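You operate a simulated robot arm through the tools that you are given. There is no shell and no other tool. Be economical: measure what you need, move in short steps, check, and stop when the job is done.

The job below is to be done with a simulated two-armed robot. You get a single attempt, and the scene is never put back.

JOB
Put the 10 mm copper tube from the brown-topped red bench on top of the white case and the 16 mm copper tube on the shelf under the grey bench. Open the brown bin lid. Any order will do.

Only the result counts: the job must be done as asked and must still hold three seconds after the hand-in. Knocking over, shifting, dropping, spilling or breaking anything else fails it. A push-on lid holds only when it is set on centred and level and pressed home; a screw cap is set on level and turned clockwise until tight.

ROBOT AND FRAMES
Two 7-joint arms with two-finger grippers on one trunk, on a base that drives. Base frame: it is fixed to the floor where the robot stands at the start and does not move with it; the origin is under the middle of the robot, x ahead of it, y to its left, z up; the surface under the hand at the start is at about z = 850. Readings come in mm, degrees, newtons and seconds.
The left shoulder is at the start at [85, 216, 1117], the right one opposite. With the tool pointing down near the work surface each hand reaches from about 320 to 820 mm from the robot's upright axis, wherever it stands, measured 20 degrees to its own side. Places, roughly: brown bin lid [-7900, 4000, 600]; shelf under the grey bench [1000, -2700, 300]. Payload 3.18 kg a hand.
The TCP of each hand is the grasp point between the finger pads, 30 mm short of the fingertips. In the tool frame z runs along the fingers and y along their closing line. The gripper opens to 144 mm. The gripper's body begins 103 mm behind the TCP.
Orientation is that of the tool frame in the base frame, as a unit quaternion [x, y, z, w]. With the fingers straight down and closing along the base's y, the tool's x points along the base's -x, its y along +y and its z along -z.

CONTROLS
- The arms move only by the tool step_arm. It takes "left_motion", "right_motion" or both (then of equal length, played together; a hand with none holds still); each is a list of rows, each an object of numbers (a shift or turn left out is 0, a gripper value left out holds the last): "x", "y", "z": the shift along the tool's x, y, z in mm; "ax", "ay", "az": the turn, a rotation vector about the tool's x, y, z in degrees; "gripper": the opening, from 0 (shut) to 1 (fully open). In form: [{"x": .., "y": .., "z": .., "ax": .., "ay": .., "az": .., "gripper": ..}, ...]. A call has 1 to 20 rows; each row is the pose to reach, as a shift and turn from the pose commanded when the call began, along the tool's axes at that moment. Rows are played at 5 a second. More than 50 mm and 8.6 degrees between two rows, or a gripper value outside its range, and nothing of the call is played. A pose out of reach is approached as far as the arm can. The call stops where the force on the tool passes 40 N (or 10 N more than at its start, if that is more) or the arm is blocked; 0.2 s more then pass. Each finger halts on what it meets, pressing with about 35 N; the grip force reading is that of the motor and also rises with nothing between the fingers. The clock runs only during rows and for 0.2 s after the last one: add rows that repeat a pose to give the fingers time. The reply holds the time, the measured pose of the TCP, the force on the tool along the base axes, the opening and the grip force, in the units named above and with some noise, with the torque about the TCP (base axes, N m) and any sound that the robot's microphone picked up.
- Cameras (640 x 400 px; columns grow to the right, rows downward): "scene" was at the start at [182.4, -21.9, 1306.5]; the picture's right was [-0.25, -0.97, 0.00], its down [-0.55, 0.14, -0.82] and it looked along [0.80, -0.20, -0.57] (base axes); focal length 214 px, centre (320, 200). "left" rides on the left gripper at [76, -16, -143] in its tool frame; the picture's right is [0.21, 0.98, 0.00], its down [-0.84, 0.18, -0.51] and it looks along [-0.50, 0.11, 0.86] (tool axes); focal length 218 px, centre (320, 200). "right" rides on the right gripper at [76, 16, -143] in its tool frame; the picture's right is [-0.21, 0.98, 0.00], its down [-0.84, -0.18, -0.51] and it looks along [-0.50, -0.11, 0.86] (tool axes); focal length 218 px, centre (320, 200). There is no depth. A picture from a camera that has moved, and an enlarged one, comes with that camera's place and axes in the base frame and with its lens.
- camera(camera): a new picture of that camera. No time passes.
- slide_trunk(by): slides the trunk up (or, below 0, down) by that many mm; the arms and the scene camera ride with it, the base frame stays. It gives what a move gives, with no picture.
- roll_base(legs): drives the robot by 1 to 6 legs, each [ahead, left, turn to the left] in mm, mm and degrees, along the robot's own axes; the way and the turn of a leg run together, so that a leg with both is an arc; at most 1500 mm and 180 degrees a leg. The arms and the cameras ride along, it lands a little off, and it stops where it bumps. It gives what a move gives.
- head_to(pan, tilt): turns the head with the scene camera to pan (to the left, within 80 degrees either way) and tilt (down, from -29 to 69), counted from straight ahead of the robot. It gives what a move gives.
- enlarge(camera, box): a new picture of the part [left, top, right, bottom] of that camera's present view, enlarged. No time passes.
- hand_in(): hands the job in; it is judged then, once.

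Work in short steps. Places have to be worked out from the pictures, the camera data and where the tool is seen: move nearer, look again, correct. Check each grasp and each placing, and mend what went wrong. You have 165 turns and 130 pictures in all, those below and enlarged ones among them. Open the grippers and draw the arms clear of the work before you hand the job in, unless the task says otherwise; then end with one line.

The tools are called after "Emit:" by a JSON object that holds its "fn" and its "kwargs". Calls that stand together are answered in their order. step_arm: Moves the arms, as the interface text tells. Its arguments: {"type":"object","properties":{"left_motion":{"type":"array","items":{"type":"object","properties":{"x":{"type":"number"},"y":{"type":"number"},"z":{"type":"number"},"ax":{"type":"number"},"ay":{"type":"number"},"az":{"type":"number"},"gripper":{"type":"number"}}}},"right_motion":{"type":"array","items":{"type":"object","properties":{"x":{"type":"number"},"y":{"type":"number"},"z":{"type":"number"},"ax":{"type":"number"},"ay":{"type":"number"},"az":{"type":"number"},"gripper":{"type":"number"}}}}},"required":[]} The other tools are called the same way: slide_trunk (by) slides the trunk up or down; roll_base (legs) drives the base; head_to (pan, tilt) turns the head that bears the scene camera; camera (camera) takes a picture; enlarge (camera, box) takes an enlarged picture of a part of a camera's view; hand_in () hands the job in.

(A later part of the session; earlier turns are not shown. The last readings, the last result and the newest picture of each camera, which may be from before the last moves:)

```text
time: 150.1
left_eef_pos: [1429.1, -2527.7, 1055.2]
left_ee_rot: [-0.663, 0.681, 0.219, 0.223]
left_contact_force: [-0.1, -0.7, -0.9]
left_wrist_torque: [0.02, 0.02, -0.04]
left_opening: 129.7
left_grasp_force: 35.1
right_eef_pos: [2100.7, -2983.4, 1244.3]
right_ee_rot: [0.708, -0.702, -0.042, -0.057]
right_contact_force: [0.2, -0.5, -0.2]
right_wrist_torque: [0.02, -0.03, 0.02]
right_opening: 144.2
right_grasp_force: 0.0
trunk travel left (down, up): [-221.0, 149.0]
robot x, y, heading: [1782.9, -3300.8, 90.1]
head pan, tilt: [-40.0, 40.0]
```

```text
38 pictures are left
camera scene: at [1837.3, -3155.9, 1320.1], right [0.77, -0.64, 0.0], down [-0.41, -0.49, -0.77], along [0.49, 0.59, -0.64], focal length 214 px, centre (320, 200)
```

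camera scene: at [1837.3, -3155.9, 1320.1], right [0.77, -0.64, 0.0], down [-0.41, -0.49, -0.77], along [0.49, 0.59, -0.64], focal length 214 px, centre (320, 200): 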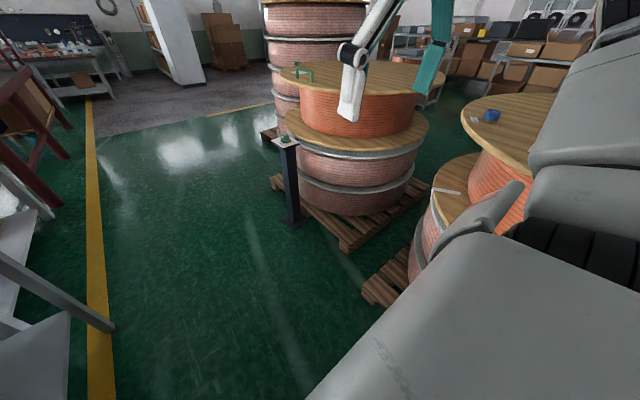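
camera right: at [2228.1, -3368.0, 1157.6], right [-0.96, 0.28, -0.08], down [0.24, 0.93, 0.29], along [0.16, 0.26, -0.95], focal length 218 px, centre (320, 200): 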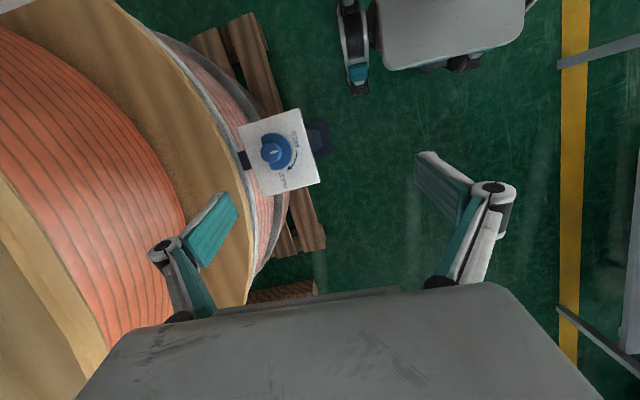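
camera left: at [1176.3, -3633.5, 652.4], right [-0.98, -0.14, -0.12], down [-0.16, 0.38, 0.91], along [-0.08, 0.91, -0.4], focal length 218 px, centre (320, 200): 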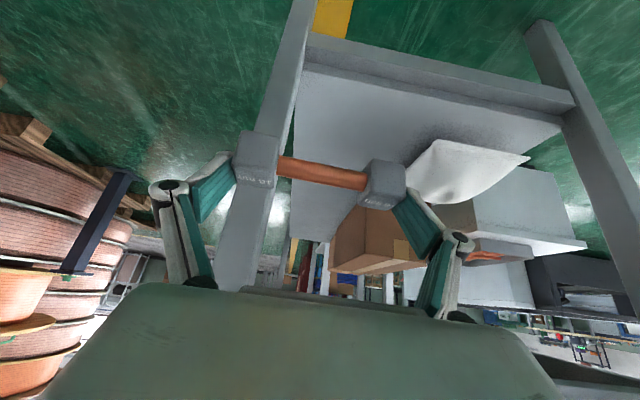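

Free now. I go to y≈−2900, turn to face the bench (−x), then back up to x≈2130.

Emit:
{"fn": "roll_base", "kwargs": {"legs": [[400, 0, 0], [0, 0, 90], [-340, 0, 0]]}}

Emit:
{"fn": "head_to", "kwargs": {"pan": 0, "tilt": 45}}

Emit:
{"fn": "camera", "kwargs": {"camera": "scene"}}

```text
time: 158.3
left_eef_pos: [1348.1, -3245.6, 1054.5]
left_ee_rot: [0.95, 0.002, -0.314, 0.002]
left_contact_force: [0.7, 0.3, -1.8]
left_wrist_torque: [0.0, 0.02, 0.04]
left_opening: 129.2
left_grasp_force: 34.5
right_eef_pos: [1786.3, -2561.5, 1245.2]
right_ee_rot: [0.997, 0.019, -0.071, -0.009]
right_contact_force: [1.0, -0.5, -0.4]
right_wrist_torque: [-0.01, 0.04, 0.01]
right_opening: 144.5
right_grasp_force: 0.1
trunk travel left (down, up): [-221.0, 149.0]
robot x, y, heading: [2109.1, -2871.5, -178.5]
head pan, tilt: [-40.0, 40.0]
```

```text
time: 159.4
left_eef_pos: [1347.9, -3246.4, 1055.9]
left_ee_rot: [0.949, 0.001, -0.314, 0.002]
left_contact_force: [0.9, -0.1, -1.5]
left_wrist_torque: [0.01, 0.0, -0.01]
left_opening: 129.3
left_grasp_force: 34.8
right_eef_pos: [1784.3, -2562.4, 1245.4]
right_ee_rot: [0.997, 0.019, -0.07, -0.01]
right_contact_force: [0.0, 0.1, -0.3]
right_wrist_torque: [0.0, 0.01, -0.01]
right_opening: 144.0
right_grasp_force: 0.2
trunk travel left (down, up): [-221.0, 149.0]
robot x, y, heading: [2112.5, -2869.5, -178.2]
head pan, tilt: [0.0, 45.0]
```

```text
37 pictures are left
camera scene: at [1950.3, -2877.4, 1312.8], right [-0.03, 1.0, 0.0], down [0.71, 0.02, -0.71], along [-0.71, -0.02, -0.71], focal length 214 px, centre (320, 200)
```

scene: 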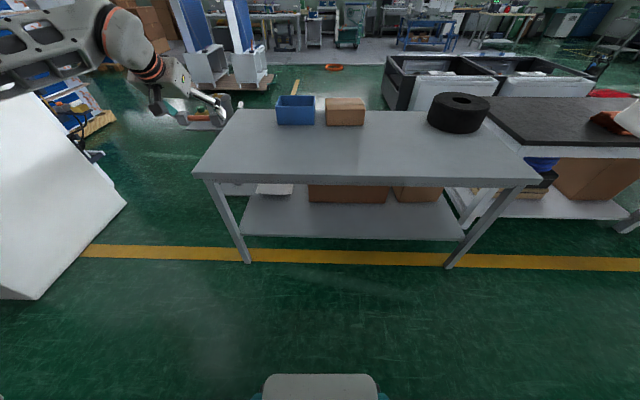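

Excellent view: the shelf's back half is empty, edge at x≈1240, y −3380 to −2055. I centre the hand a bit more, then lower the trunk in open space.

Emit:
{"fn": "step_arm", "kwargs": {"left_motion": [{"y": -45}, {"y": -90}, {"y": -130}, {"y": -130}]}}

Emit:
{"fn": "slide_trunk", "kwargs": {"by": -110}}

Emit:
{"fn": "slide_trunk", "kwargs": {"by": -100}}

Emit:
{"fn": "camera", "kwargs": {"camera": "scene"}}

```text
time: 160.4
left_eef_pos: [1349.2, -3118.0, 1052.6]
left_ee_rot: [0.95, 0.002, -0.313, 0.003]
left_contact_force: [0.1, 0.2, -1.8]
left_wrist_torque: [0.03, -0.01, -0.04]
left_opening: 129.5
left_grasp_force: 35.0
right_eef_pos: [1784.6, -2564.4, 1245.3]
right_ee_rot: [0.997, 0.02, -0.07, -0.011]
right_contact_force: [-0.2, 0.0, -0.2]
right_wrist_torque: [-0.02, -0.03, 0.02]
right_opening: 144.2
right_grasp_force: 0.1
trunk travel left (down, up): [-221.0, 149.0]
robot x, y, heading: [2107.1, -2873.2, -178.1]
head pan, tilt: [0.0, 45.0]
```

```text
time: 161.8
left_eef_pos: [1349.6, -3115.3, 947.8]
left_ee_rot: [0.949, 0.001, -0.315, 0.001]
left_contact_force: [0.3, -0.5, -0.5]
left_wrist_torque: [0.01, -0.01, -0.01]
left_opening: 129.2
left_grasp_force: 34.7
right_eef_pos: [1720.3, -2564.5, 1074.7]
right_ee_rot: [0.998, 0.019, 0.05, -0.01]
right_contact_force: [0.3, 0.5, -0.4]
right_wrist_torque: [0.01, 0.04, 0.03]
right_opening: 143.9
right_grasp_force: 0.1
trunk travel left (down, up): [-111.0, 259.0]
robot x, y, heading: [2108.2, -2873.7, -178.6]
head pan, tilt: [0.0, 45.0]
```

```text
time: 163.1
left_eef_pos: [1349.4, -3116.2, 847.3]
left_ee_rot: [0.949, 0.001, -0.315, 0.001]
left_contact_force: [-0.3, -0.1, -1.1]
left_wrist_torque: [0.02, -0.01, -0.01]
left_opening: 129.4
left_grasp_force: 35.3
right_eef_pos: [1678.1, -2568.4, 916.2]
right_ee_rot: [0.985, 0.019, 0.172, -0.011]
right_contact_force: [0.7, 0.6, 0.8]
right_wrist_torque: [-0.04, 0.05, 0.0]
right_opening: 144.2
right_grasp_force: 0.1
trunk travel left (down, up): [-11.0, 359.0]
robot x, y, heading: [2112.4, -2875.0, -178.4]
head pan, tilt: [0.0, 45.0]
```

```text
36 pictures are left
camera scene: at [1748.3, -2883.4, 1058.4], right [-0.03, 1.0, 0.0], down [0.71, 0.02, -0.71], along [-0.71, -0.02, -0.71], focal length 214 px, centre (320, 200)
```

scene: 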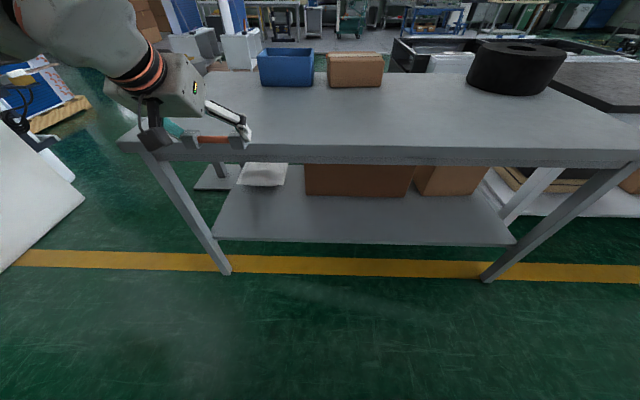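

The hand kept its pose while the trunk lowered. Now I lower the hand straight down in front of the bench edge, restoring the 40° tilt.

Emit:
{"fn": "step_arm", "kwargs": {"left_motion": [{"x": 24, "z": 32, "ay": -1}, {"x": 48, "z": 64, "ay": -2}, {"x": 72, "z": 96, "ay": -3.2}, {"x": 96, "z": 128, "ay": -3.2}, {"x": 120, "z": 160, "ay": -3.2}, {"x": 144, "z": 192, "ay": -3.2}, {"x": 168, "z": 224, "ay": -3.2}, {"x": 192, "z": 256, "ay": -3.2}, {"x": 216, "z": 288, "ay": -3.2}, {"x": 240, "z": 320, "ay": -3.2}, {"x": 240, "z": 320, "ay": -3.2}]}}

Emit:
{"fn": "camera", "kwargs": {"camera": "scene"}}

```text
time: 165.5
left_eef_pos: [1342.1, -3092.8, 509.5]
left_ee_rot: [0.941, 0.001, -0.339, 0.003]
left_contact_force: [1.3, 0.3, -1.0]
left_wrist_torque: [-0.04, 0.02, 0.01]
left_opening: 129.4
left_grasp_force: 35.0
left hand out of reach, approached as far as the arm can: row 9, 10, 11
right_eef_pos: [1676.5, -2568.0, 916.6]
right_ee_rot: [0.985, 0.02, 0.173, -0.012]
right_contact_force: [-0.1, 0.6, 0.4]
right_wrist_torque: [0.03, -0.04, 0.01]
right_opening: 144.0
right_grasp_force: 0.1
trunk travel left (down, up): [-11.0, 359.0]
robot x, y, heading: [2111.8, -2872.9, -178.0]
head pan, tilt: [0.0, 45.0]
```

```text
35 pictures are left
camera scene: at [1747.2, -2883.4, 1057.7], right [-0.03, 1.0, 0.0], down [0.71, 0.02, -0.71], along [-0.71, -0.02, -0.71], focal length 214 px, centre (320, 200)
```

scene: 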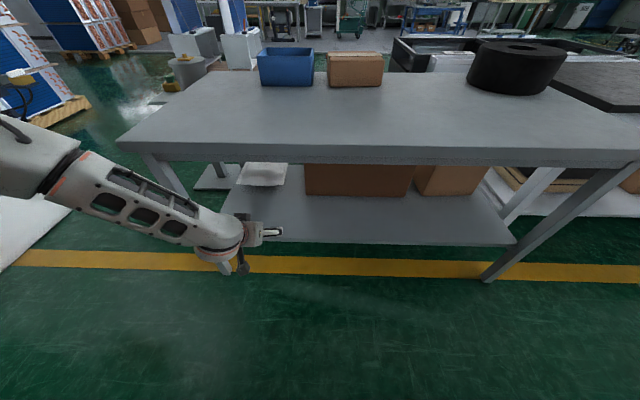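

It now reaches z≈510 and is already below the bench top, so I can go forward under the bench while descending, drifting left where the arm is more comfortable.

Emit:
{"fn": "step_arm", "kwargs": {"left_motion": [{"x": -8, "y": 12, "z": 40}, {"x": -16, "y": 24, "z": 80}, {"x": -24, "y": 36, "z": 120}, {"x": -32, "y": 48, "z": 160}, {"x": -40, "y": 57, "z": 203}, {"x": -40, "y": 57, "z": 203}]}}

Emit:
{"fn": "camera", "kwargs": {"camera": "left"}}

```text
time: 166.9
left_eef_pos: [1178.5, -3149.2, 378.3]
left_ee_rot: [0.941, 0.001, -0.339, 0.002]
left_contact_force: [0.6, -0.2, -1.5]
left_wrist_torque: [0.01, 0.02, -0.03]
left_opening: 129.4
left_grasp_force: 35.6
right_eef_pos: [1677.1, -2567.5, 915.6]
right_ee_rot: [0.985, 0.02, 0.172, -0.012]
right_contact_force: [-0.1, 0.3, -0.5]
right_wrist_torque: [0.0, 0.01, 0.01]
right_opening: 143.8
right_grasp_force: 0.0
trunk travel left (down, up): [-11.0, 359.0]
robot x, y, heading: [2109.9, -2871.5, -178.5]
head pan, tilt: [0.0, 45.0]
```

```text
34 pictures are left
camera left: at [1328.2, -3132.3, 439.5], right [0.16, -0.98, -0.13], down [-0.32, -0.18, 0.93], along [-0.93, -0.11, -0.35], focal length 218 px, centre (320, 200)
```

left: 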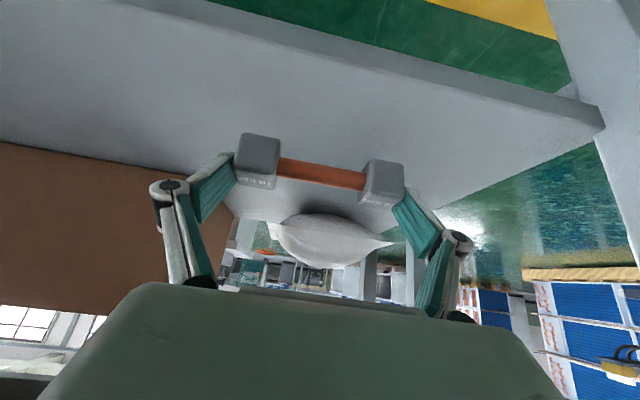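

The hand is under the bench over the empty shelf at z≈378; contact is expected at about TCP z≈338. I lower vertically.

Emit:
{"fn": "step_arm", "kwargs": {"left_motion": [{"x": 6.4, "z": 7.7}, {"x": 12.9, "z": 15.3}, {"x": 19.3, "z": 23}, {"x": 19.3, "z": 23}]}}

Emit:
{"fn": "camera", "kwargs": {"camera": "left"}}

```text
time: 167.9
left_eef_pos: [1177.5, -3151.3, 347.1]
left_ee_rot: [0.941, 0.002, -0.339, 0.002]
left_contact_force: [-0.2, 0.3, -0.9]
left_wrist_torque: [0.02, -0.01, -0.03]
left_opening: 129.4
left_grasp_force: 35.2
right_eef_pos: [1676.4, -2568.2, 916.0]
right_ee_rot: [0.985, 0.02, 0.172, -0.012]
right_contact_force: [-0.1, -0.3, 0.5]
right_wrist_torque: [0.0, -0.02, -0.01]
right_opening: 143.9
right_grasp_force: 0.1
trunk travel left (down, up): [-11.0, 359.0]
robot x, y, heading: [2110.4, -2871.3, -178.4]
head pan, tilt: [0.0, 45.0]
```

```text
33 pictures are left
camera left: at [1327.6, -3134.6, 409.0], right [0.16, -0.98, -0.13], down [-0.32, -0.18, 0.93], along [-0.93, -0.11, -0.35], focal length 218 px, centre (320, 200)
```

left: 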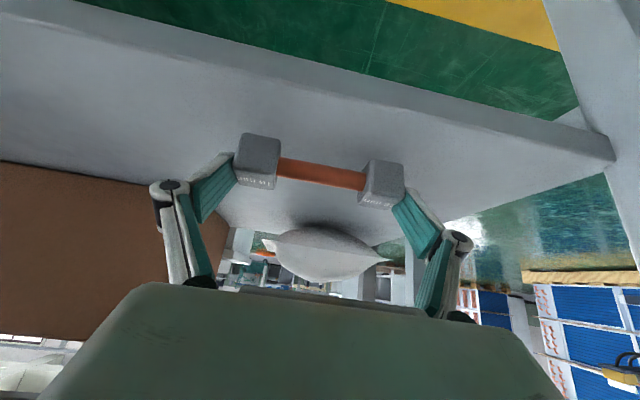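

Emit:
{"fn": "step_arm", "kwargs": {"left_motion": [{"x": 2.6, "z": 3.1}, {"x": 5.1, "z": 6.1}, {"x": 6.4, "z": 7.7}]}}

```text
time: 168.7
left_eef_pos: [1179.0, -3152.5, 337.2]
left_ee_rot: [0.941, 0.001, -0.34, 0.002]
left_contact_force: [0.2, 0.2, -0.7]
left_wrist_torque: [0.04, -0.03, 0.01]
left_opening: 129.4
left_grasp_force: 35.1
right_eef_pos: [1676.7, -2568.5, 914.9]
right_ee_rot: [0.985, 0.02, 0.173, -0.012]
right_contact_force: [0.4, 0.8, 0.2]
right_wrist_torque: [0.01, 0.01, 0.01]
right_opening: 143.9
right_grasp_force: 0.1
trunk travel left (down, up): [-11.0, 359.0]
robot x, y, heading: [2111.0, -2874.6, -178.1]
head pan, tilt: [0.0, 45.0]
```

Emit:
{"fn": "step_arm", "kwargs": {"left_motion": [{"x": 1.3, "z": 1.5}, {"x": 2.6, "z": 3.1}, {"x": 3.9, "z": 4.6}]}}

Emit:
{"fn": "camera", "kwargs": {"camera": "left"}}

```text
time: 169.5
left_eef_pos: [1178.5, -3152.0, 336.5]
left_ee_rot: [0.94, 0.0, -0.342, 0.003]
left_contact_force: [1.7, -1.2, 11.9]
left_wrist_torque: [-0.92, -0.14, 0.1]
left_opening: 129.4
left_grasp_force: 34.9
right_eef_pos: [1678.7, -2567.8, 915.8]
right_ee_rot: [0.985, 0.019, 0.172, -0.011]
right_contact_force: [0.0, -0.5, -0.9]
right_wrist_torque: [0.02, -0.02, -0.03]
right_opening: 144.0
right_grasp_force: 0.0
trunk travel left (down, up): [-11.0, 359.0]
robot x, y, heading: [2112.0, -2871.7, -178.2]
head pan, tilt: [0.0, 45.0]
```

```text
32 pictures are left
camera left: at [1328.0, -3135.2, 396.6], right [0.16, -0.98, -0.13], down [-0.32, -0.18, 0.93], along [-0.93, -0.11, -0.34], focal length 218 px, centre (320, 200)
```

left: 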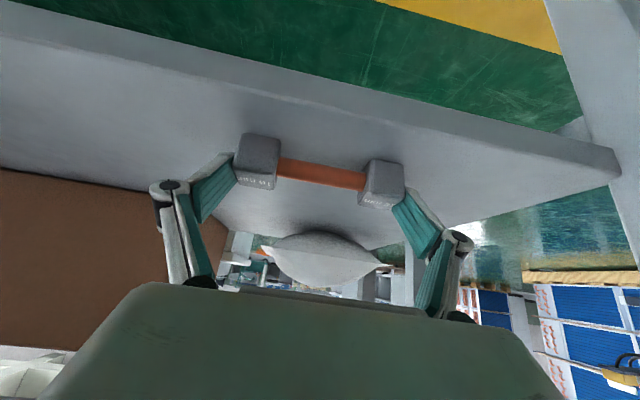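

Contact confirmed (12 N, one end first by a millimetre or so). I open slowly so the tube settles.

Emit:
{"fn": "step_arm", "kwargs": {"left_motion": [{"gripper": 0.91}, {"gripper": 0.93}, {"gripper": 0.96}, {"gripper": 1.0}, {"gripper": 1.0}, {"gripper": 1.0}]}}

Emit:
{"fn": "camera", "kwargs": {"camera": "left"}}

```text
time: 170.9
left_eef_pos: [1179.6, -3151.5, 333.4]
left_ee_rot: [0.94, 0.001, -0.34, 0.002]
left_contact_force: [0.0, -0.1, 0.4]
left_wrist_torque: [0.0, 0.02, -0.01]
left_opening: 144.0
left_grasp_force: 0.1
right_eef_pos: [1677.4, -2568.0, 915.6]
right_ee_rot: [0.985, 0.02, 0.173, -0.012]
right_contact_force: [0.3, 0.7, -0.2]
right_wrist_torque: [0.02, 0.02, 0.02]
right_opening: 143.9
right_grasp_force: 0.1
trunk travel left (down, up): [-11.0, 359.0]
robot x, y, heading: [2108.3, -2875.7, -178.1]
head pan, tilt: [0.0, 45.0]
```

```text
31 pictures are left
camera left: at [1329.3, -3134.5, 393.3], right [0.16, -0.98, -0.13], down [-0.32, -0.18, 0.93], along [-0.93, -0.11, -0.35], focal length 218 px, centre (320, 200)
```

left: 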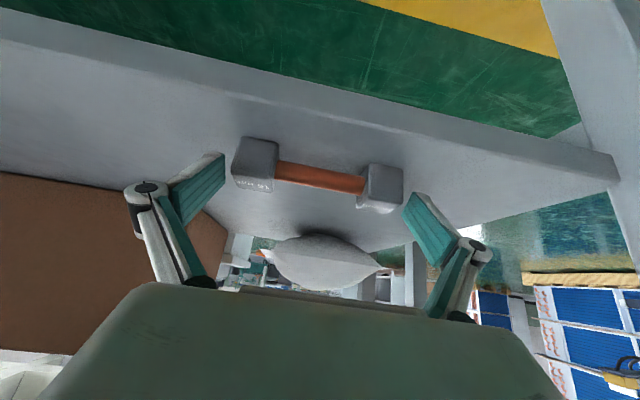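

Released and both fingers are clear of the tube. I withdraw along the finger axis, retracing the way in.

Emit:
{"fn": "step_arm", "kwargs": {"left_motion": [{"z": -15}, {"z": -40}, {"z": -80}, {"x": 3, "y": -12, "z": -120}, {"x": 6, "y": -30, "z": -160}, {"x": 9, "y": -45, "z": -200}, {"x": 12, "y": -58, "z": -238}, {"x": 12, "y": -58, "z": -238}]}}

Emit:
{"fn": "camera", "kwargs": {"camera": "left"}}

Emit:
{"fn": "camera", "kwargs": {"camera": "scene"}}

```text
time: 172.7
left_eef_pos: [1340.2, -3092.8, 507.5]
left_ee_rot: [0.941, 0.001, -0.339, 0.002]
left_contact_force: [-0.2, -0.4, 0.1]
left_wrist_torque: [0.0, 0.03, -0.05]
left_opening: 143.7
left_grasp_force: 0.1
right_eef_pos: [1677.9, -2568.3, 914.1]
right_ee_rot: [0.985, 0.02, 0.174, -0.012]
right_contact_force: [-0.4, -0.7, 0.4]
right_wrist_torque: [-0.05, -0.02, -0.01]
right_opening: 143.9
right_grasp_force: 0.0
trunk travel left (down, up): [-11.0, 359.0]
robot x, y, heading: [2109.8, -2873.0, -178.3]
head pan, tilt: [0.0, 45.0]
```

```text
30 pictures are left
camera left: at [1489.9, -3074.1, 568.9], right [0.17, -0.98, -0.13], down [-0.32, -0.18, 0.93], along [-0.93, -0.11, -0.35], focal length 218 px, centre (320, 200)
```

left: 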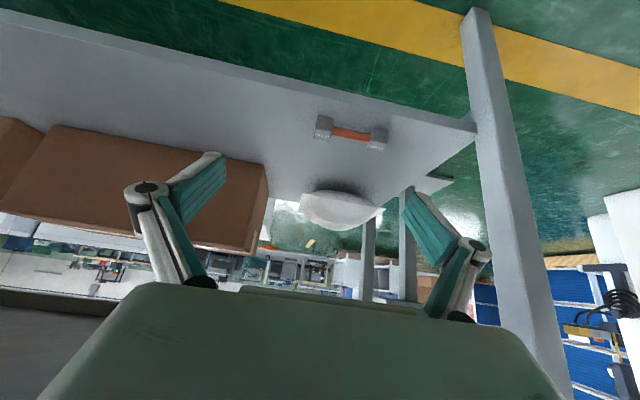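

```text
29 pictures are left
camera scene: at [1747.1, -2883.5, 1057.5], right [-0.03, 1.0, 0.0], down [0.71, 0.02, -0.71], along [-0.71, -0.02, -0.71], focal length 214 px, centre (320, 200)
```

scene: 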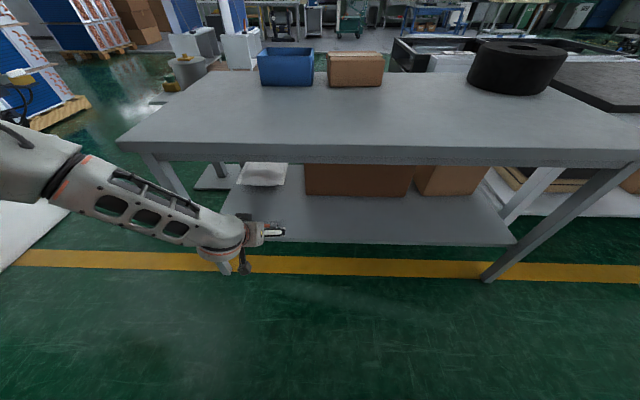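

The 16 mm tube stands on the shelf. I raise the hand clear of the bench edge and then lift the trunk.

Emit:
{"fn": "step_arm", "kwargs": {"left_motion": [{"x": -26, "z": -31}, {"x": -52, "z": -62}, {"x": -78, "z": -93}, {"x": -104, "z": -124}, {"x": -130, "z": -155}, {"x": -156, "z": -186}, {"x": -182, "z": -217}, {"x": -208, "z": -248}, {"x": -220, "z": -262}, {"x": -220, "z": -262}]}}

Emit:
{"fn": "slide_trunk", "kwargs": {"by": 210}}

Emit:
{"fn": "step_arm", "kwargs": {"left_motion": [{"x": 38, "z": -32, "gripper": 0.3}, {"x": 76, "z": -64}, {"x": 114, "z": -96}, {"x": 152, "z": -120}, {"x": 190, "z": -140}, {"x": 190, "z": -140}]}}

Emit:
{"fn": "head_to", "kwargs": {"pan": 45, "tilt": 25}}

Emit:
{"fn": "camera", "kwargs": {"camera": "scene"}}

```text
time: 174.9
left_eef_pos: [1338.8, -3091.8, 850.3]
left_ee_rot: [0.941, 0.002, -0.339, 0.003]
left_contact_force: [0.2, 0.0, 0.2]
left_wrist_torque: [-0.05, -0.01, -0.03]
left_opening: 144.0
left_grasp_force: 0.1
right_eef_pos: [1676.7, -2567.2, 915.6]
right_ee_rot: [0.985, 0.019, 0.173, -0.012]
right_contact_force: [-0.1, 0.4, -0.2]
right_wrist_torque: [0.0, -0.01, 0.01]
right_opening: 144.0
right_grasp_force: 0.0
trunk travel left (down, up): [-11.0, 359.0]
robot x, y, heading: [2107.5, -2865.3, -178.1]
head pan, tilt: [0.0, 45.0]
```

```text
time: 177.2
left_eef_pos: [1337.5, -3091.7, 1057.4]
left_ee_rot: [0.941, 0.001, -0.338, 0.003]
left_contact_force: [-0.5, 0.6, -0.8]
left_wrist_torque: [-0.02, -0.03, -0.02]
left_opening: 144.3
left_grasp_force: 0.0
right_eef_pos: [1801.9, -2563.7, 1258.3]
right_ee_rot: [0.996, 0.016, -0.082, -0.008]
right_contact_force: [-0.4, 0.1, 0.8]
right_wrist_torque: [-0.01, -0.01, -0.03]
right_opening: 144.1
right_grasp_force: 0.1
trunk travel left (down, up): [-221.0, 149.0]
robot x, y, heading: [2108.8, -2874.3, -178.3]
head pan, tilt: [0.0, 45.0]
```

```text
time: 178.6
left_eef_pos: [1574.6, -3091.3, 1045.2]
left_ee_rot: [0.941, 0.002, -0.339, 0.001]
left_contact_force: [-0.8, 0.3, 0.3]
left_wrist_torque: [0.01, -0.01, 0.04]
left_opening: 43.2
left_grasp_force: 0.1
right_eef_pos: [1802.9, -2566.2, 1258.0]
right_ee_rot: [0.997, 0.015, -0.082, -0.008]
right_contact_force: [0.6, -0.6, -0.6]
right_wrist_torque: [0.02, -0.01, -0.02]
right_opening: 144.2
right_grasp_force: 0.1
trunk travel left (down, up): [-221.0, 149.0]
robot x, y, heading: [2109.8, -2872.1, -178.5]
head pan, tilt: [0.0, 45.0]
```

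```text
time: 179.7
left_eef_pos: [1574.4, -3091.5, 1046.7]
left_ee_rot: [0.94, 0.002, -0.34, 0.002]
left_contact_force: [0.5, -0.4, 0.4]
left_wrist_torque: [0.0, 0.04, -0.01]
left_opening: 43.4
left_grasp_force: 0.0
right_eef_pos: [1803.9, -2565.6, 1258.8]
right_ee_rot: [0.996, 0.016, -0.082, -0.007]
right_contact_force: [-0.5, 0.5, -0.6]
right_wrist_torque: [0.0, 0.04, 0.02]
right_opening: 143.8
right_grasp_force: 0.0
trunk travel left (down, up): [-221.0, 149.0]
robot x, y, heading: [2108.3, -2873.9, -178.4]
head pan, tilt: [45.0, 25.0]
```

```text
28 pictures are left
camera scene: at [1968.5, -2942.0, 1343.4], right [-0.73, 0.69, 0.0], down [0.29, 0.31, -0.91], along [-0.62, -0.66, -0.42], focal length 214 px, centre (320, 200)
```

scene: 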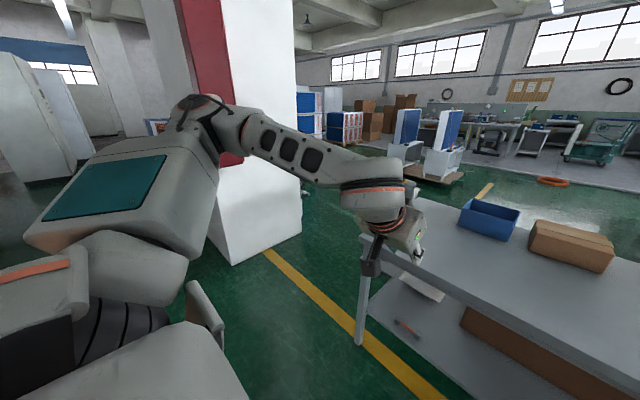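

The tube is visible on the shelf. Now I retrace the route: forward, turn to face +y, back down to y≈−4150.

Emit:
{"fn": "roll_base", "kwargs": {"legs": [[380, 0, 0], [0, 0, -91.5], [-1270, 0, 0]]}}

```text
time: 192.0
left_eef_pos: [1548.7, -3628.6, 1044.7]
left_ee_rot: [0.666, -0.665, -0.241, -0.239]
left_contact_force: [0.8, 0.1, -0.1]
left_wrist_torque: [0.02, -0.01, -0.01]
left_opening: 42.9
left_grasp_force: 0.1
right_eef_pos: [2074.6, -3857.3, 1258.5]
right_ee_rot: [0.716, -0.694, -0.052, -0.064]
right_contact_force: [-0.1, 0.0, 0.3]
right_wrist_torque: [0.0, -0.05, 0.0]
right_opening: 143.8
right_grasp_force: 0.0
trunk travel left (down, up): [-221.0, 149.0]
robot x, y, heading: [1764.1, -4161.8, 91.7]
head pan, tilt: [45.0, 25.0]
```

Emit:
{"fn": "roll_base", "kwargs": {"legs": [[0, 0, -1.7], [0, 1050, 0], [0, 1030, 0]]}}

Emit:
{"fn": "head_to", "kwargs": {"pan": 60, "tilt": 12}}

Emit:
{"fn": "camera", "kwargs": {"camera": "scene"}}

```text
time: 210.7
left_eef_pos: [-510.0, -3655.7, 1045.0]
left_ee_rot: [-0.662, 0.669, 0.239, 0.241]
left_contact_force: [-0.7, 0.1, 0.6]
left_wrist_torque: [0.0, 0.0, -0.02]
left_opening: 43.3
left_grasp_force: 0.1
right_eef_pos: [11.6, -3890.2, 1258.2]
right_ee_rot: [0.711, -0.699, -0.051, -0.064]
right_contact_force: [0.3, -0.5, 0.0]
right_wrist_torque: [0.0, -0.01, -0.02]
right_opening: 144.3
right_grasp_force: 0.1
trunk travel left (down, up): [-221.0, 149.0]
robot x, y, heading: [-299.4, -4191.0, 90.9]
head pan, tilt: [45.0, 25.0]
```

```text
time: 211.5
left_eef_pos: [-511.3, -3654.7, 1045.8]
left_ee_rot: [-0.662, 0.669, 0.24, 0.24]
left_contact_force: [0.6, -0.8, -0.3]
left_wrist_torque: [-0.01, -0.01, -0.03]
left_opening: 43.1
left_grasp_force: 0.0
right_eef_pos: [12.3, -3891.2, 1258.8]
right_ee_rot: [0.711, -0.699, -0.051, -0.064]
right_contact_force: [0.7, 0.8, -0.5]
right_wrist_torque: [0.0, 0.02, -0.01]
right_opening: 144.1
right_grasp_force: 0.1
trunk travel left (down, up): [-221.0, 149.0]
robot x, y, heading: [-295.7, -4193.5, 90.9]
head pan, tilt: [60.0, 12.0]
```

```text
27 pictures are left
camera scene: at [-380.3, -4068.6, 1364.5], right [0.49, 0.87, 0.0], down [0.18, -0.1, -0.98], along [-0.85, 0.48, -0.21], focal length 214 px, centre (320, 200)
```

scene: 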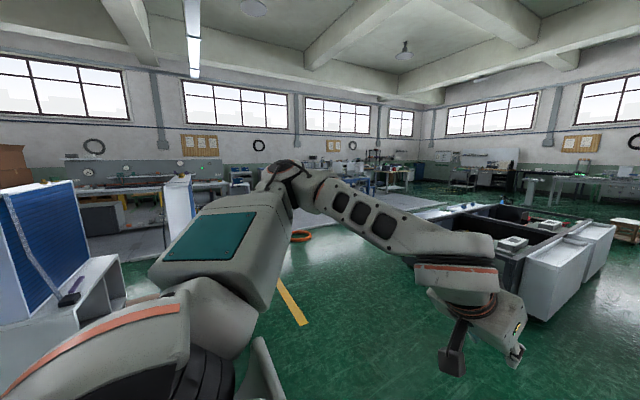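

The bin is far to the northwest. I turn to heading ~135° to get a clear forward view of the route.

Emit:
{"fn": "roll_base", "kwargs": {"legs": [[0, 0, 44]]}}

Emit:
{"fn": "head_to", "kwargs": {"pan": 0, "tilt": 12}}

Emit:
{"fn": "camera", "kwargs": {"camera": "scene"}}

```text
time: 213.9
left_eef_pos: [-829.8, -3965.7, 1045.7]
left_ee_rot: [0.868, -0.362, -0.314, -0.13]
left_contact_force: [-0.1, 0.7, -0.3]
left_wrist_torque: [0.0, 0.01, -0.01]
left_opening: 43.3
left_grasp_force: 0.1
right_eef_pos: [-295.8, -3758.6, 1258.0]
right_ee_rot: [0.925, -0.37, -0.073, -0.039]
right_contact_force: [0.1, 0.2, 0.2]
right_wrist_torque: [0.03, 0.02, 0.02]
right_opening: 144.0
right_grasp_force: 0.1
trunk travel left (down, up): [-221.0, 149.0]
robot x, y, heading: [-298.2, -4193.8, 136.4]
head pan, tilt: [60.0, 12.0]
```

```text
time: 215.2
left_eef_pos: [-830.4, -3965.2, 1046.1]
left_ee_rot: [0.868, -0.362, -0.314, -0.129]
left_contact_force: [0.1, 0.3, -1.1]
left_wrist_torque: [-0.03, 0.0, -0.01]
left_opening: 43.2
left_grasp_force: 0.0
right_eef_pos: [-295.1, -3757.8, 1259.1]
right_ee_rot: [0.926, -0.37, -0.072, -0.04]
right_contact_force: [0.4, 1.1, 0.3]
right_wrist_torque: [0.02, -0.04, -0.01]
right_opening: 143.9
right_grasp_force: 0.1
trunk travel left (down, up): [-221.0, 149.0]
robot x, y, heading: [-301.3, -4197.5, 136.3]
head pan, tilt: [0.0, 12.0]
```

```text
26 pictures are left
camera scene: at [-422.5, -4074.1, 1364.5], right [0.69, 0.72, 0.0], down [0.15, -0.14, -0.98], along [-0.71, 0.68, -0.21], focal length 214 px, centre (320, 200)
```

scene: 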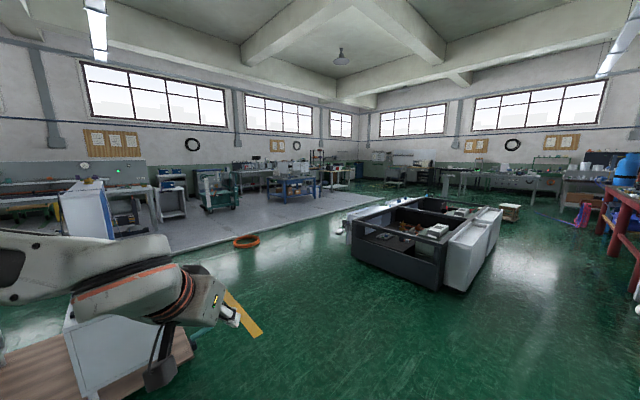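

I zoom toward the bin's expected direction at about (333,171) to identify it and the path.

Emit:
{"fn": "enlarge", "kwargs": {"camera": "scene", "box": [230, 130, 450, 260]}}

```text
2.91 times, centred on (340, 195) of scene
camera zoom: at [-422.5, -4074.1, 1364.5], right [0.69, 0.72, 0.0], down [0.15, -0.14, -0.98], along [-0.71, 0.68, -0.21], focal length 624 px, centre (262, 214)
```

zoom: 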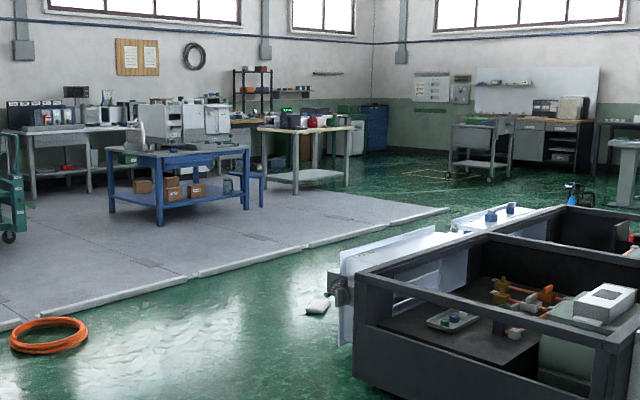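

I've mapped a route: diagonal, then around the orange ring (−3560,−2710), and up the green corridor at x≈−3330 between the grey floor edge (x≈−3840) and the machine island (x≥−2650).

Emit:
{"fn": "roll_base", "kwargs": {"legs": [[1480, 0, 0], [0, 0, 22], [1420, 0, 0]]}}

Emit:
{"fn": "head_to", "kwargs": {"pan": -35, "tilt": 20}}

Emit:
{"fn": "camera", "kwargs": {"camera": "scene"}}

```text
time: 230.4
left_eef_pos: [-3277.3, -2646.0, 1045.4]
left_ee_rot: [0.922, -0.187, -0.333, -0.066]
left_contact_force: [0.1, -0.5, -0.2]
left_wrist_torque: [-0.02, 0.0, -0.02]
left_opening: 43.2
left_grasp_force: 0.1
right_eef_pos: [-2861.8, -2252.5, 1259.8]
right_ee_rot: [0.979, -0.184, -0.079, -0.024]
right_contact_force: [-0.4, -0.1, 0.5]
right_wrist_torque: [0.03, -0.03, 0.01]
right_opening: 143.9
right_grasp_force: 0.0
trunk travel left (down, up): [-221.0, 149.0]
robot x, y, heading: [-2700.6, -2658.9, 158.6]
head pan, tilt: [0.0, 12.0]
```

```text
time: 231.4
left_eef_pos: [-3275.9, -2645.1, 1046.8]
left_ee_rot: [0.922, -0.188, -0.333, -0.066]
left_contact_force: [-0.5, -0.5, 0.8]
left_wrist_torque: [-0.06, 0.02, 0.02]
left_opening: 43.0
left_grasp_force: 0.2
right_eef_pos: [-2861.1, -2252.6, 1258.5]
right_ee_rot: [0.979, -0.185, -0.079, -0.024]
right_contact_force: [-0.4, 0.5, -0.6]
right_wrist_torque: [-0.01, 0.01, -0.01]
right_opening: 144.1
right_grasp_force: 0.1
trunk travel left (down, up): [-221.0, 149.0]
robot x, y, heading: [-2697.7, -2654.1, 158.5]
head pan, tilt: [-35.0, 20.0]
```

```text
24 pictures are left
camera scene: at [-2823.9, -2549.3, 1351.5], right [0.83, 0.55, 0.0], down [0.19, -0.28, -0.94], along [-0.52, 0.78, -0.34], focal length 214 px, centre (320, 200)
```

scene: 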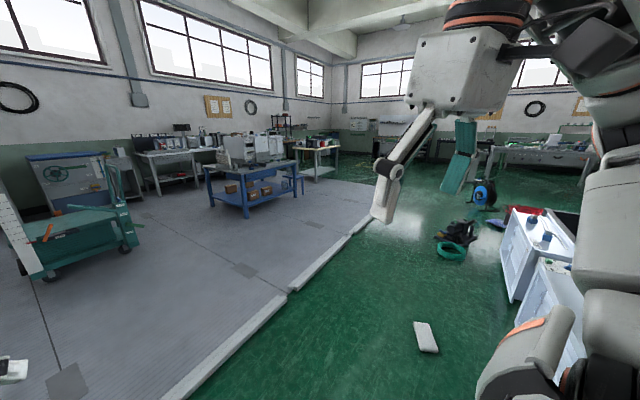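

The corridor is clear at x≈−3420 (bottle at −2814, hose pile up to x≈−2960, trim at −3850). I drive up it.

Emit:
{"fn": "roll_base", "kwargs": {"legs": [[0, 0, -40.4], [1490, 0, 0], [0, 0, -28], [1400, 0, 0], [1400, 0, 0]]}}

Emit:
{"fn": "head_to", "kwargs": {"pan": 35, "tilt": 15}}

Emit:
{"fn": "camera", "kwargs": {"camera": "scene"}}

```text
time: 255.2
left_eef_pos: [-3475.4, 2011.6, 1045.6]
left_ee_rot: [-0.643, 0.686, 0.233, 0.247]
left_contact_force: [-0.5, 0.8, 0.3]
left_wrist_torque: [-0.01, 0.01, 0.02]
left_opening: 43.3
left_grasp_force: 0.1
right_eef_pos: [-2966.0, 1749.3, 1258.4]
right_ee_rot: [-0.692, 0.717, 0.05, 0.065]
right_contact_force: [0.3, 0.1, 0.0]
right_wrist_torque: [-0.01, 0.01, -0.01]
right_opening: 144.0
right_grasp_force: 0.0
trunk travel left (down, up): [-221.0, 149.0]
robot x, y, heading: [-3290.3, 1464.3, 87.7]
head pan, tilt: [-35.0, 20.0]
```

```text
time: 256.6
left_eef_pos: [-3475.0, 2010.6, 1046.6]
left_ee_rot: [-0.644, 0.686, 0.234, 0.246]
left_contact_force: [-0.2, 0.1, 0.3]
left_wrist_torque: [0.05, 0.01, -0.01]
left_opening: 43.3
left_grasp_force: 0.1
right_eef_pos: [-2966.5, 1747.8, 1258.2]
right_ee_rot: [-0.692, 0.717, 0.05, 0.065]
right_contact_force: [0.0, 0.3, 0.7]
right_wrist_torque: [0.01, -0.02, -0.01]
right_opening: 144.1
right_grasp_force: 0.1
trunk travel left (down, up): [-221.0, 149.0]
robot x, y, heading: [-3292.0, 1459.9, 88.0]
head pan, tilt: [35.0, 15.0]
```

```text
23 pictures are left
camera scene: at [-3339.3, 1620.4, 1359.7], right [0.84, 0.54, 0.0], down [0.14, -0.22, -0.97], along [-0.52, 0.81, -0.26], focal length 214 px, centre (320, 200)
```

scene: 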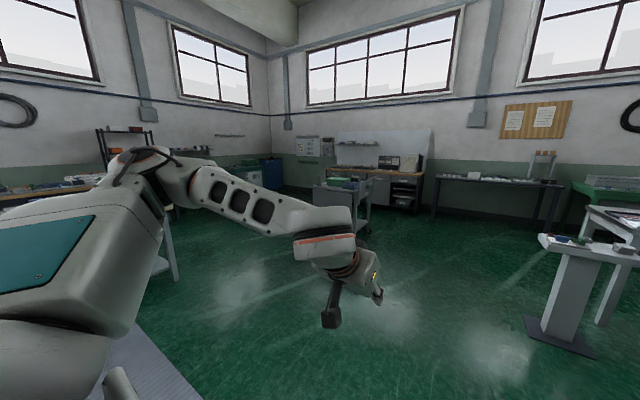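

The bins are in the far corner behind the forearm in view. I drive to about (−4600,3100), turn west and look.

Emit:
{"fn": "roll_base", "kwargs": {"legs": [[0, 0, 40.6], [1050, 0, 0], [1040, 0, 0], [0, 0, 40]]}}

Emit:
{"fn": "head_to", "kwargs": {"pan": 0, "tilt": 20}}

Emit:
{"fn": "camera", "kwargs": {"camera": "scene"}}

```text
time: 270.6
left_eef_pos: [-5117.5, 3036.9, 1045.2]
left_ee_rot: [0.933, -0.118, -0.337, -0.041]
left_contact_force: [-0.5, -0.6, -0.7]
left_wrist_torque: [-0.02, -0.02, 0.0]
left_opening: 43.2
left_grasp_force: 0.1
right_eef_pos: [-4764.7, 3487.8, 1259.0]
right_ee_rot: [0.99, -0.11, -0.08, -0.019]
right_contact_force: [0.0, 0.0, -0.1]
right_wrist_torque: [0.0, -0.02, -0.02]
right_opening: 144.3
right_grasp_force: 0.2
trunk travel left (down, up): [-221.0, 149.0]
robot x, y, heading: [-4545.0, 3114.3, 167.3]
head pan, tilt: [35.0, 15.0]
```

```text
time: 271.6
left_eef_pos: [-5117.5, 3036.9, 1045.2]
left_ee_rot: [0.933, -0.118, -0.337, -0.041]
left_contact_force: [0.0, 0.4, 0.1]
left_wrist_torque: [0.01, -0.02, 0.01]
left_opening: 43.1
left_grasp_force: 0.0
right_eef_pos: [-4764.1, 3489.4, 1258.0]
right_ee_rot: [0.991, -0.109, -0.081, -0.018]
right_contact_force: [0.0, -0.6, -0.2]
right_wrist_torque: [0.01, 0.01, -0.02]
right_opening: 144.3
right_grasp_force: 0.0
trunk travel left (down, up): [-221.0, 149.0]
robot x, y, heading: [-4548.0, 3115.7, 167.3]
head pan, tilt: [0.0, 20.0]
```

```text
22 pictures are left
camera scene: at [-4711.7, 3152.6, 1351.5], right [0.22, 0.98, 0.0], down [0.33, -0.08, -0.94], along [-0.92, 0.21, -0.34], focal length 214 px, centre (320, 200)
```

scene: 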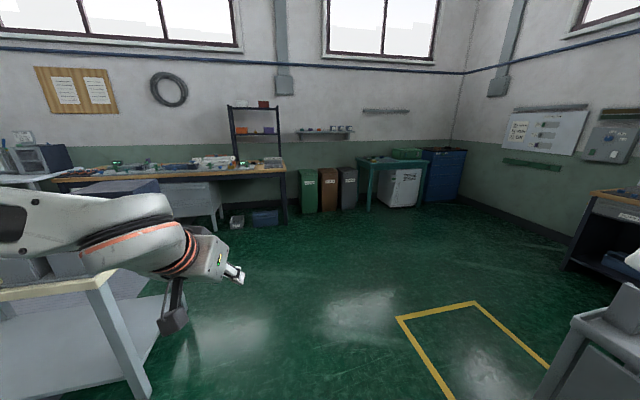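

I see three bins by the wall: green, brown and grey. I enlarge the brown one.

Emit:
{"fn": "enlarge", "kwargs": {"camera": "scene", "box": [290, 155, 370, 225]}}

```text
5.71 times, centred on (330, 190) of scene
camera zoom: at [-4711.7, 3152.6, 1351.5], right [0.22, 0.98, 0.0], down [0.33, -0.08, -0.94], along [-0.92, 0.21, -0.34], focal length 1226 px, centre (263, 257)
```

zoom: 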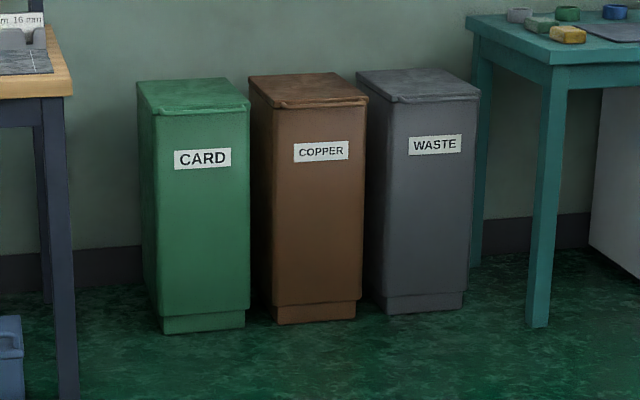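

It's the brown "COPPER" bin: front face at x≈−7800, y≈4003, lid top z≈635, with a front lip. I drive to about (−7050,4150) facing −x.

Emit:
{"fn": "roll_base", "kwargs": {"legs": [[0, 0, -9.8], [1340, 0, 0], [1340, 0, 0], [0, 0, 22.5]]}}

Emit:
{"fn": "head_to", "kwargs": {"pan": 5, "tilt": 42}}

Emit:
{"fn": "camera", "kwargs": {"camera": "scene"}}

```text
time: 286.4
left_eef_pos: [-7529.6, 3963.2, 1044.7]
left_ee_rot: [0.94, -0.022, -0.339, -0.007]
left_contact_force: [-0.6, -0.5, -0.1]
left_wrist_torque: [0.0, 0.01, -0.03]
left_opening: 43.2
left_grasp_force: 0.0
right_eef_pos: [-7277.5, 4476.3, 1258.0]
right_ee_rot: [0.997, -0.008, -0.082, -0.01]
right_contact_force: [-0.5, -0.1, 0.1]
right_wrist_torque: [0.02, 0.0, -0.02]
right_opening: 143.9
right_grasp_force: 0.1
trunk travel left (down, up): [-221.0, 149.0]
robot x, y, heading: [-6988.4, 4159.2, 178.9]
head pan, tilt: [0.0, 20.0]
```

```text
time: 287.3
left_eef_pos: [-7530.4, 3962.8, 1046.2]
left_ee_rot: [0.94, -0.022, -0.34, -0.007]
left_contact_force: [0.1, 0.6, -0.1]
left_wrist_torque: [-0.01, 0.02, -0.03]
left_opening: 43.3
left_grasp_force: 0.1
right_eef_pos: [-7275.8, 4477.9, 1259.3]
right_ee_rot: [0.997, -0.007, -0.081, -0.01]
right_contact_force: [0.1, -0.4, 0.2]
right_wrist_torque: [0.0, 0.03, 0.0]
right_opening: 144.0
right_grasp_force: 0.1
trunk travel left (down, up): [-221.0, 149.0]
robot x, y, heading: [-6980.5, 4158.0, 179.1]
head pan, tilt: [5.0, 42.0]
```

```text
20 pictures are left
camera scene: at [-7146.5, 4151.3, 1317.2], right [-0.07, 1.0, 0.0], down [0.67, 0.05, -0.74], along [-0.74, -0.05, -0.67], focal length 214 px, centre (320, 200)
```

scene: 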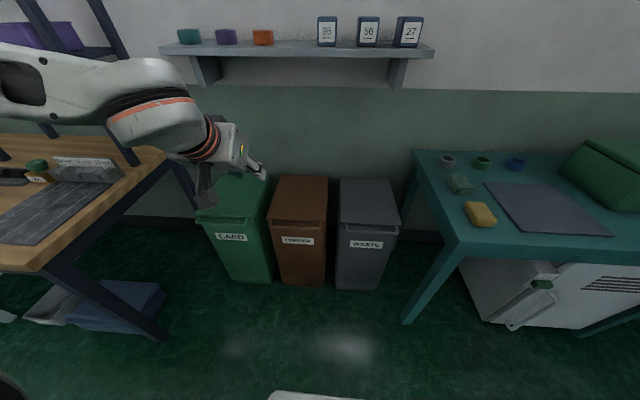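

Emit:
{"fn": "enlarge", "kwargs": {"camera": "scene", "box": [190, 150, 420, 300]}}

```text
2.67 times, centred on (305, 225) of scene
camera zoom: at [-7146.5, 4151.3, 1317.2], right [-0.07, 1.0, 0.0], down [0.67, 0.05, -0.74], along [-0.74, -0.05, -0.67], focal length 572 px, centre (360, 133)
```

zoom: 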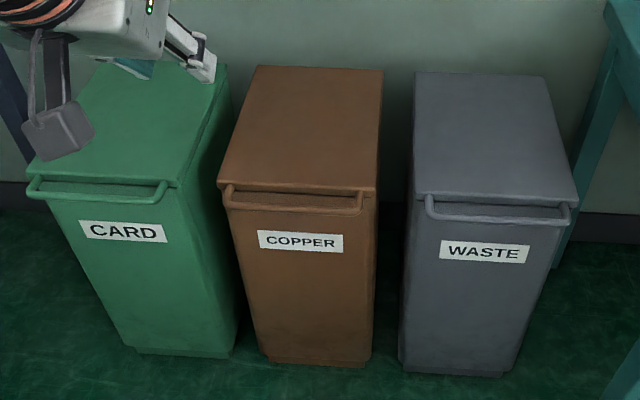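

The lid carries a front handle bar at about x −7740, z≈615, y 3897–4113. I plan to hook closed fingers, pointing forward horizontally, under this bar and lift it along the hinge arc. First I close the fingers and pitch the hand toward horizontal, well above the bin.

Emit:
{"fn": "step_arm", "kwargs": {"left_motion": [{"x": -10, "z": 8, "ay": -8, "gripper": 0}, {"x": -20, "z": 16, "ay": -16}, {"x": -30, "z": 25, "ay": -24}, {"x": -40, "z": 33, "ay": -32}, {"x": -46, "z": 38, "ay": -40}, {"x": -46, "z": 38, "ay": -47}, {"x": -46, "z": 38, "ay": -47}]}}

Emit:
{"fn": "slide_trunk", "kwargs": {"by": -150}}

```text
time: 288.8
left_eef_pos: [-7546.7, 4005.7, 1134.9]
left_ee_rot: [0.737, 0.127, -0.66, -0.067]
left_contact_force: [-0.6, 0.2, -0.5]
left_wrist_torque: [-0.02, -0.01, -0.02]
left_opening: 0.1
left_grasp_force: 31.0
left hand out of reach, approached as far as the arm can: row 3, 4, 5, 6, 7
right_eef_pos: [-7277.1, 4476.7, 1259.0]
right_ee_rot: [0.997, -0.008, -0.082, -0.011]
right_contact_force: [0.2, 0.1, -1.1]
right_wrist_torque: [-0.02, -0.02, -0.01]
right_opening: 143.9
right_grasp_force: 0.1
trunk travel left (down, up): [-221.0, 149.0]
robot x, y, heading: [-6984.0, 4154.4, 179.0]
head pan, tilt: [5.0, 42.0]
stopped in row 7 (left hand): the arm was blocked; the commanded pose is now the measured one
```

```text
time: 290.5
left_eef_pos: [-7577.1, 4009.8, 754.6]
left_ee_rot: [0.874, 0.132, -0.467, -0.031]
left_contact_force: [1.1, -0.1, 0.9]
left_wrist_torque: [-0.02, -0.04, -0.01]
left_opening: 0.0
left_grasp_force: 31.1
right_eef_pos: [-7385.5, 4477.7, 1005.9]
right_ee_rot: [0.992, -0.007, 0.127, -0.007]
right_contact_force: [0.4, -0.1, 0.5]
right_wrist_torque: [-0.04, 0.06, 0.0]
right_opening: 143.9
right_grasp_force: 0.0
trunk travel left (down, up): [-71.0, 299.0]
robot x, y, heading: [-6982.7, 4157.0, 179.0]
head pan, tilt: [5.0, 42.0]
```

The wrist limits the horizontal pose when the arm is folded. I back the base off 350 mm and extend the arm forward while pitching to horizontal and squaring the yaw.

Emit:
{"fn": "roll_base", "kwargs": {"legs": [[-360, 0, 0]]}}

Emit:
{"fn": "step_arm", "kwargs": {"left_motion": [{"x": -22, "z": 33, "ax": 0, "ay": 0, "az": 0}, {"x": -44, "z": 66}, {"x": -66, "z": 100, "ax": 1.2, "ay": -4.5, "az": 2}, {"x": -88, "z": 133, "ax": 2.5, "ay": -9, "az": 4.3}, {"x": -110, "z": 166, "ax": 3.8, "ay": -14, "az": 6.5}, {"x": -132, "z": 200, "ax": 5, "ay": -19, "az": 9}, {"x": -154, "z": 233, "ax": 6.3, "ay": -24, "az": 11.2}, {"x": -170, "z": 260, "ax": 7.7, "ay": -28.7, "az": 13.7}, {"x": -170, "z": 260, "ax": 7.7, "ay": -28.7, "az": 13.7}]}}

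```text
time: 292.8
left_eef_pos: [-7228.2, 4004.1, 754.3]
left_ee_rot: [0.874, 0.133, -0.466, -0.03]
left_contact_force: [0.3, -0.2, 0.6]
left_wrist_torque: [-0.01, -0.01, -0.01]
left_opening: 0.0
left_grasp_force: 30.8
right_eef_pos: [-7037.3, 4471.0, 1003.7]
right_ee_rot: [0.992, -0.005, 0.128, -0.007]
right_contact_force: [0.0, 0.0, 0.3]
right_wrist_torque: [0.04, 0.02, -0.03]
right_opening: 144.1
right_grasp_force: 0.0
trunk travel left (down, up): [-71.0, 299.0]
robot x, y, heading: [-6637.7, 4149.9, 179.3]
head pan, tilt: [5.0, 42.0]
```

```text
time: 294.8
left_eef_pos: [-7619.2, 4036.0, 842.5]
left_ee_rot: [0.782, 0.032, -0.621, 0.027]
left_contact_force: [0.3, -0.2, 1.5]
left_wrist_torque: [0.04, -0.08, 0.0]
left_opening: 0.0
left_grasp_force: 31.2
left hand out of reach, approached as far as the arm can: row 1, 2, 3, 4, 5, 6, 7, 8, 9
right_eef_pos: [-7034.9, 4471.7, 1004.3]
right_ee_rot: [0.992, -0.006, 0.127, -0.007]
right_contact_force: [0.1, -0.2, 0.6]
right_wrist_torque: [0.0, 0.05, -0.01]
right_opening: 144.3
right_grasp_force: 0.1
trunk travel left (down, up): [-71.0, 299.0]
robot x, y, heading: [-6637.1, 4152.0, 179.1]
head pan, tilt: [5.0, 42.0]
```

Now 980 mm ahead with 77° tilt at z≈842. I lower toward z≈620 keeping this tilt, still in front of the bin, to test reach.

Emit:
{"fn": "step_arm", "kwargs": {"left_motion": [{"x": 39, "z": 9}, {"x": 78, "z": 18}, {"x": 117, "z": 27}, {"x": 156, "z": 36}, {"x": 195, "z": 45}, {"x": 215, "z": 50}, {"x": 215, "z": 50}]}}

Emit:
{"fn": "camera", "kwargs": {"camera": "scene"}}

```text
time: 296.4
left_eef_pos: [-7648.3, 4047.1, 614.4]
left_ee_rot: [0.786, 0.033, -0.617, 0.028]
left_contact_force: [-0.4, -0.5, 0.0]
left_wrist_torque: [0.02, 0.02, -0.05]
left_opening: 0.0
left_grasp_force: 30.6
left hand out of reach, approached as far as the arm can: row 1, 2, 3, 4, 5, 6, 7
right_eef_pos: [-7038.1, 4470.9, 1003.6]
right_ee_rot: [0.992, -0.005, 0.129, -0.007]
right_contact_force: [-0.1, 0.4, -0.8]
right_wrist_torque: [0.01, -0.03, -0.03]
right_opening: 144.0
right_grasp_force: 0.1
trunk travel left (down, up): [-71.0, 299.0]
robot x, y, heading: [-6635.9, 4150.8, 178.9]
head pan, tilt: [5.0, 42.0]
```

```text
18 pictures are left
camera scene: at [-6948.0, 4147.6, 1140.5], right [-0.07, 1.0, 0.0], down [0.67, 0.05, -0.74], along [-0.74, -0.05, -0.67], focal length 214 px, centre (320, 200)
```

scene: 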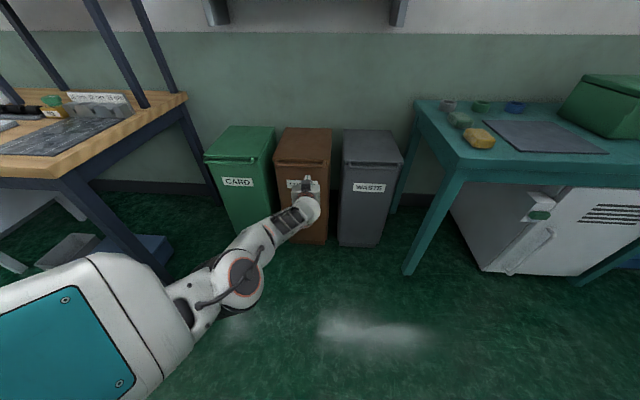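

Reach works. The scene view shows the hand in front of the COPPER bin; I check the handle bar with the left camera.

Emit:
{"fn": "camera", "kwargs": {"camera": "left"}}

Emit:
{"fn": "enlarge", "kwargs": {"camera": "scene", "box": [255, 115, 355, 215]}}

```text
17 pictures are left
camera left: at [-7493.8, 4076.4, 573.2], right [0.13, -0.97, -0.2], down [0.31, -0.15, 0.94], along [-0.94, -0.19, 0.28], focal length 218 px, centre (320, 200)
```

left: 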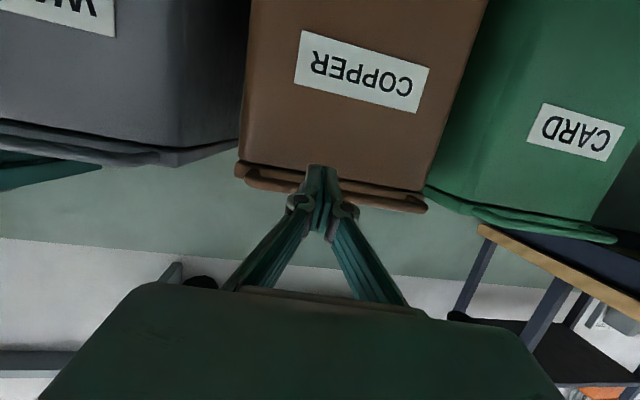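

```text
4.00 times, centred on (305, 165) of scene
camera zoom: at [-6948.0, 4147.6, 1140.5], right [-0.07, 1.0, 0.0], down [0.67, 0.05, -0.74], along [-0.74, -0.05, -0.67], focal length 858 px, centre (380, 340)
```

zoom: 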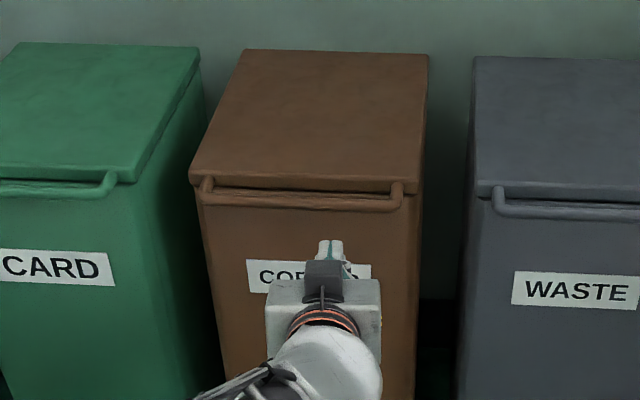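

Triangulating both views, the bar is at about (−7729, 4013, 632). I lower the fingers a bit and centre them, then will advance with the base under the bar.

Emit:
{"fn": "step_arm", "kwargs": {"left_motion": [{"x": 7, "y": 17, "z": 3}, {"x": 15, "y": 33, "z": 6}, {"x": 15, "y": 33, "z": 6}]}}

```text
time: 297.2
left_eef_pos: [-7650.1, 4040.0, 612.9]
left_ee_rot: [0.786, 0.034, -0.617, 0.029]
left_contact_force: [0.3, -0.3, -0.2]
left_wrist_torque: [0.02, -0.01, 0.0]
left_opening: 0.0
left_grasp_force: 30.4
left hand out of reach, approached as far as the arm can: row 1, 2, 3
right_eef_pos: [-7036.1, 4471.0, 1003.7]
right_ee_rot: [0.992, -0.005, 0.129, -0.007]
right_contact_force: [0.2, -0.3, -0.2]
right_wrist_torque: [-0.03, -0.02, 0.05]
right_opening: 144.0
right_grasp_force: 0.0
trunk travel left (down, up): [-71.0, 299.0]
robot x, y, heading: [-6634.2, 4147.6, 179.2]
head pan, tilt: [5.0, 42.0]
```

The arm is at full stretch. I pull it in 110 mm while setting height and lateral position; the base will make up the distance.

Emit:
{"fn": "step_arm", "kwargs": {"left_motion": [{"x": 13, "y": 12, "z": -34}, {"x": 26, "y": 24, "z": -68}, {"x": 39, "y": 37, "z": -101}, {"x": 39, "y": 37, "z": -101}]}}

```text
time: 298.2
left_eef_pos: [-7650.4, 4038.6, 613.0]
left_ee_rot: [0.786, 0.034, -0.616, 0.029]
left_contact_force: [0.3, 0.0, 0.7]
left_wrist_torque: [0.0, 0.02, -0.02]
left_opening: 0.0
left_grasp_force: 30.8
left hand out of reach, approached as far as the arm can: row 1, 2, 3, 4
right_eef_pos: [-7036.2, 4471.4, 1003.8]
right_ee_rot: [0.992, -0.006, 0.129, -0.007]
right_contact_force: [-0.1, 0.1, 0.3]
right_wrist_torque: [-0.03, 0.01, 0.01]
right_opening: 144.1
right_grasp_force: 0.0
trunk travel left (down, up): [-71.0, 299.0]
robot x, y, heading: [-6637.4, 4154.5, 179.0]
head pan, tilt: [5.0, 42.0]
```

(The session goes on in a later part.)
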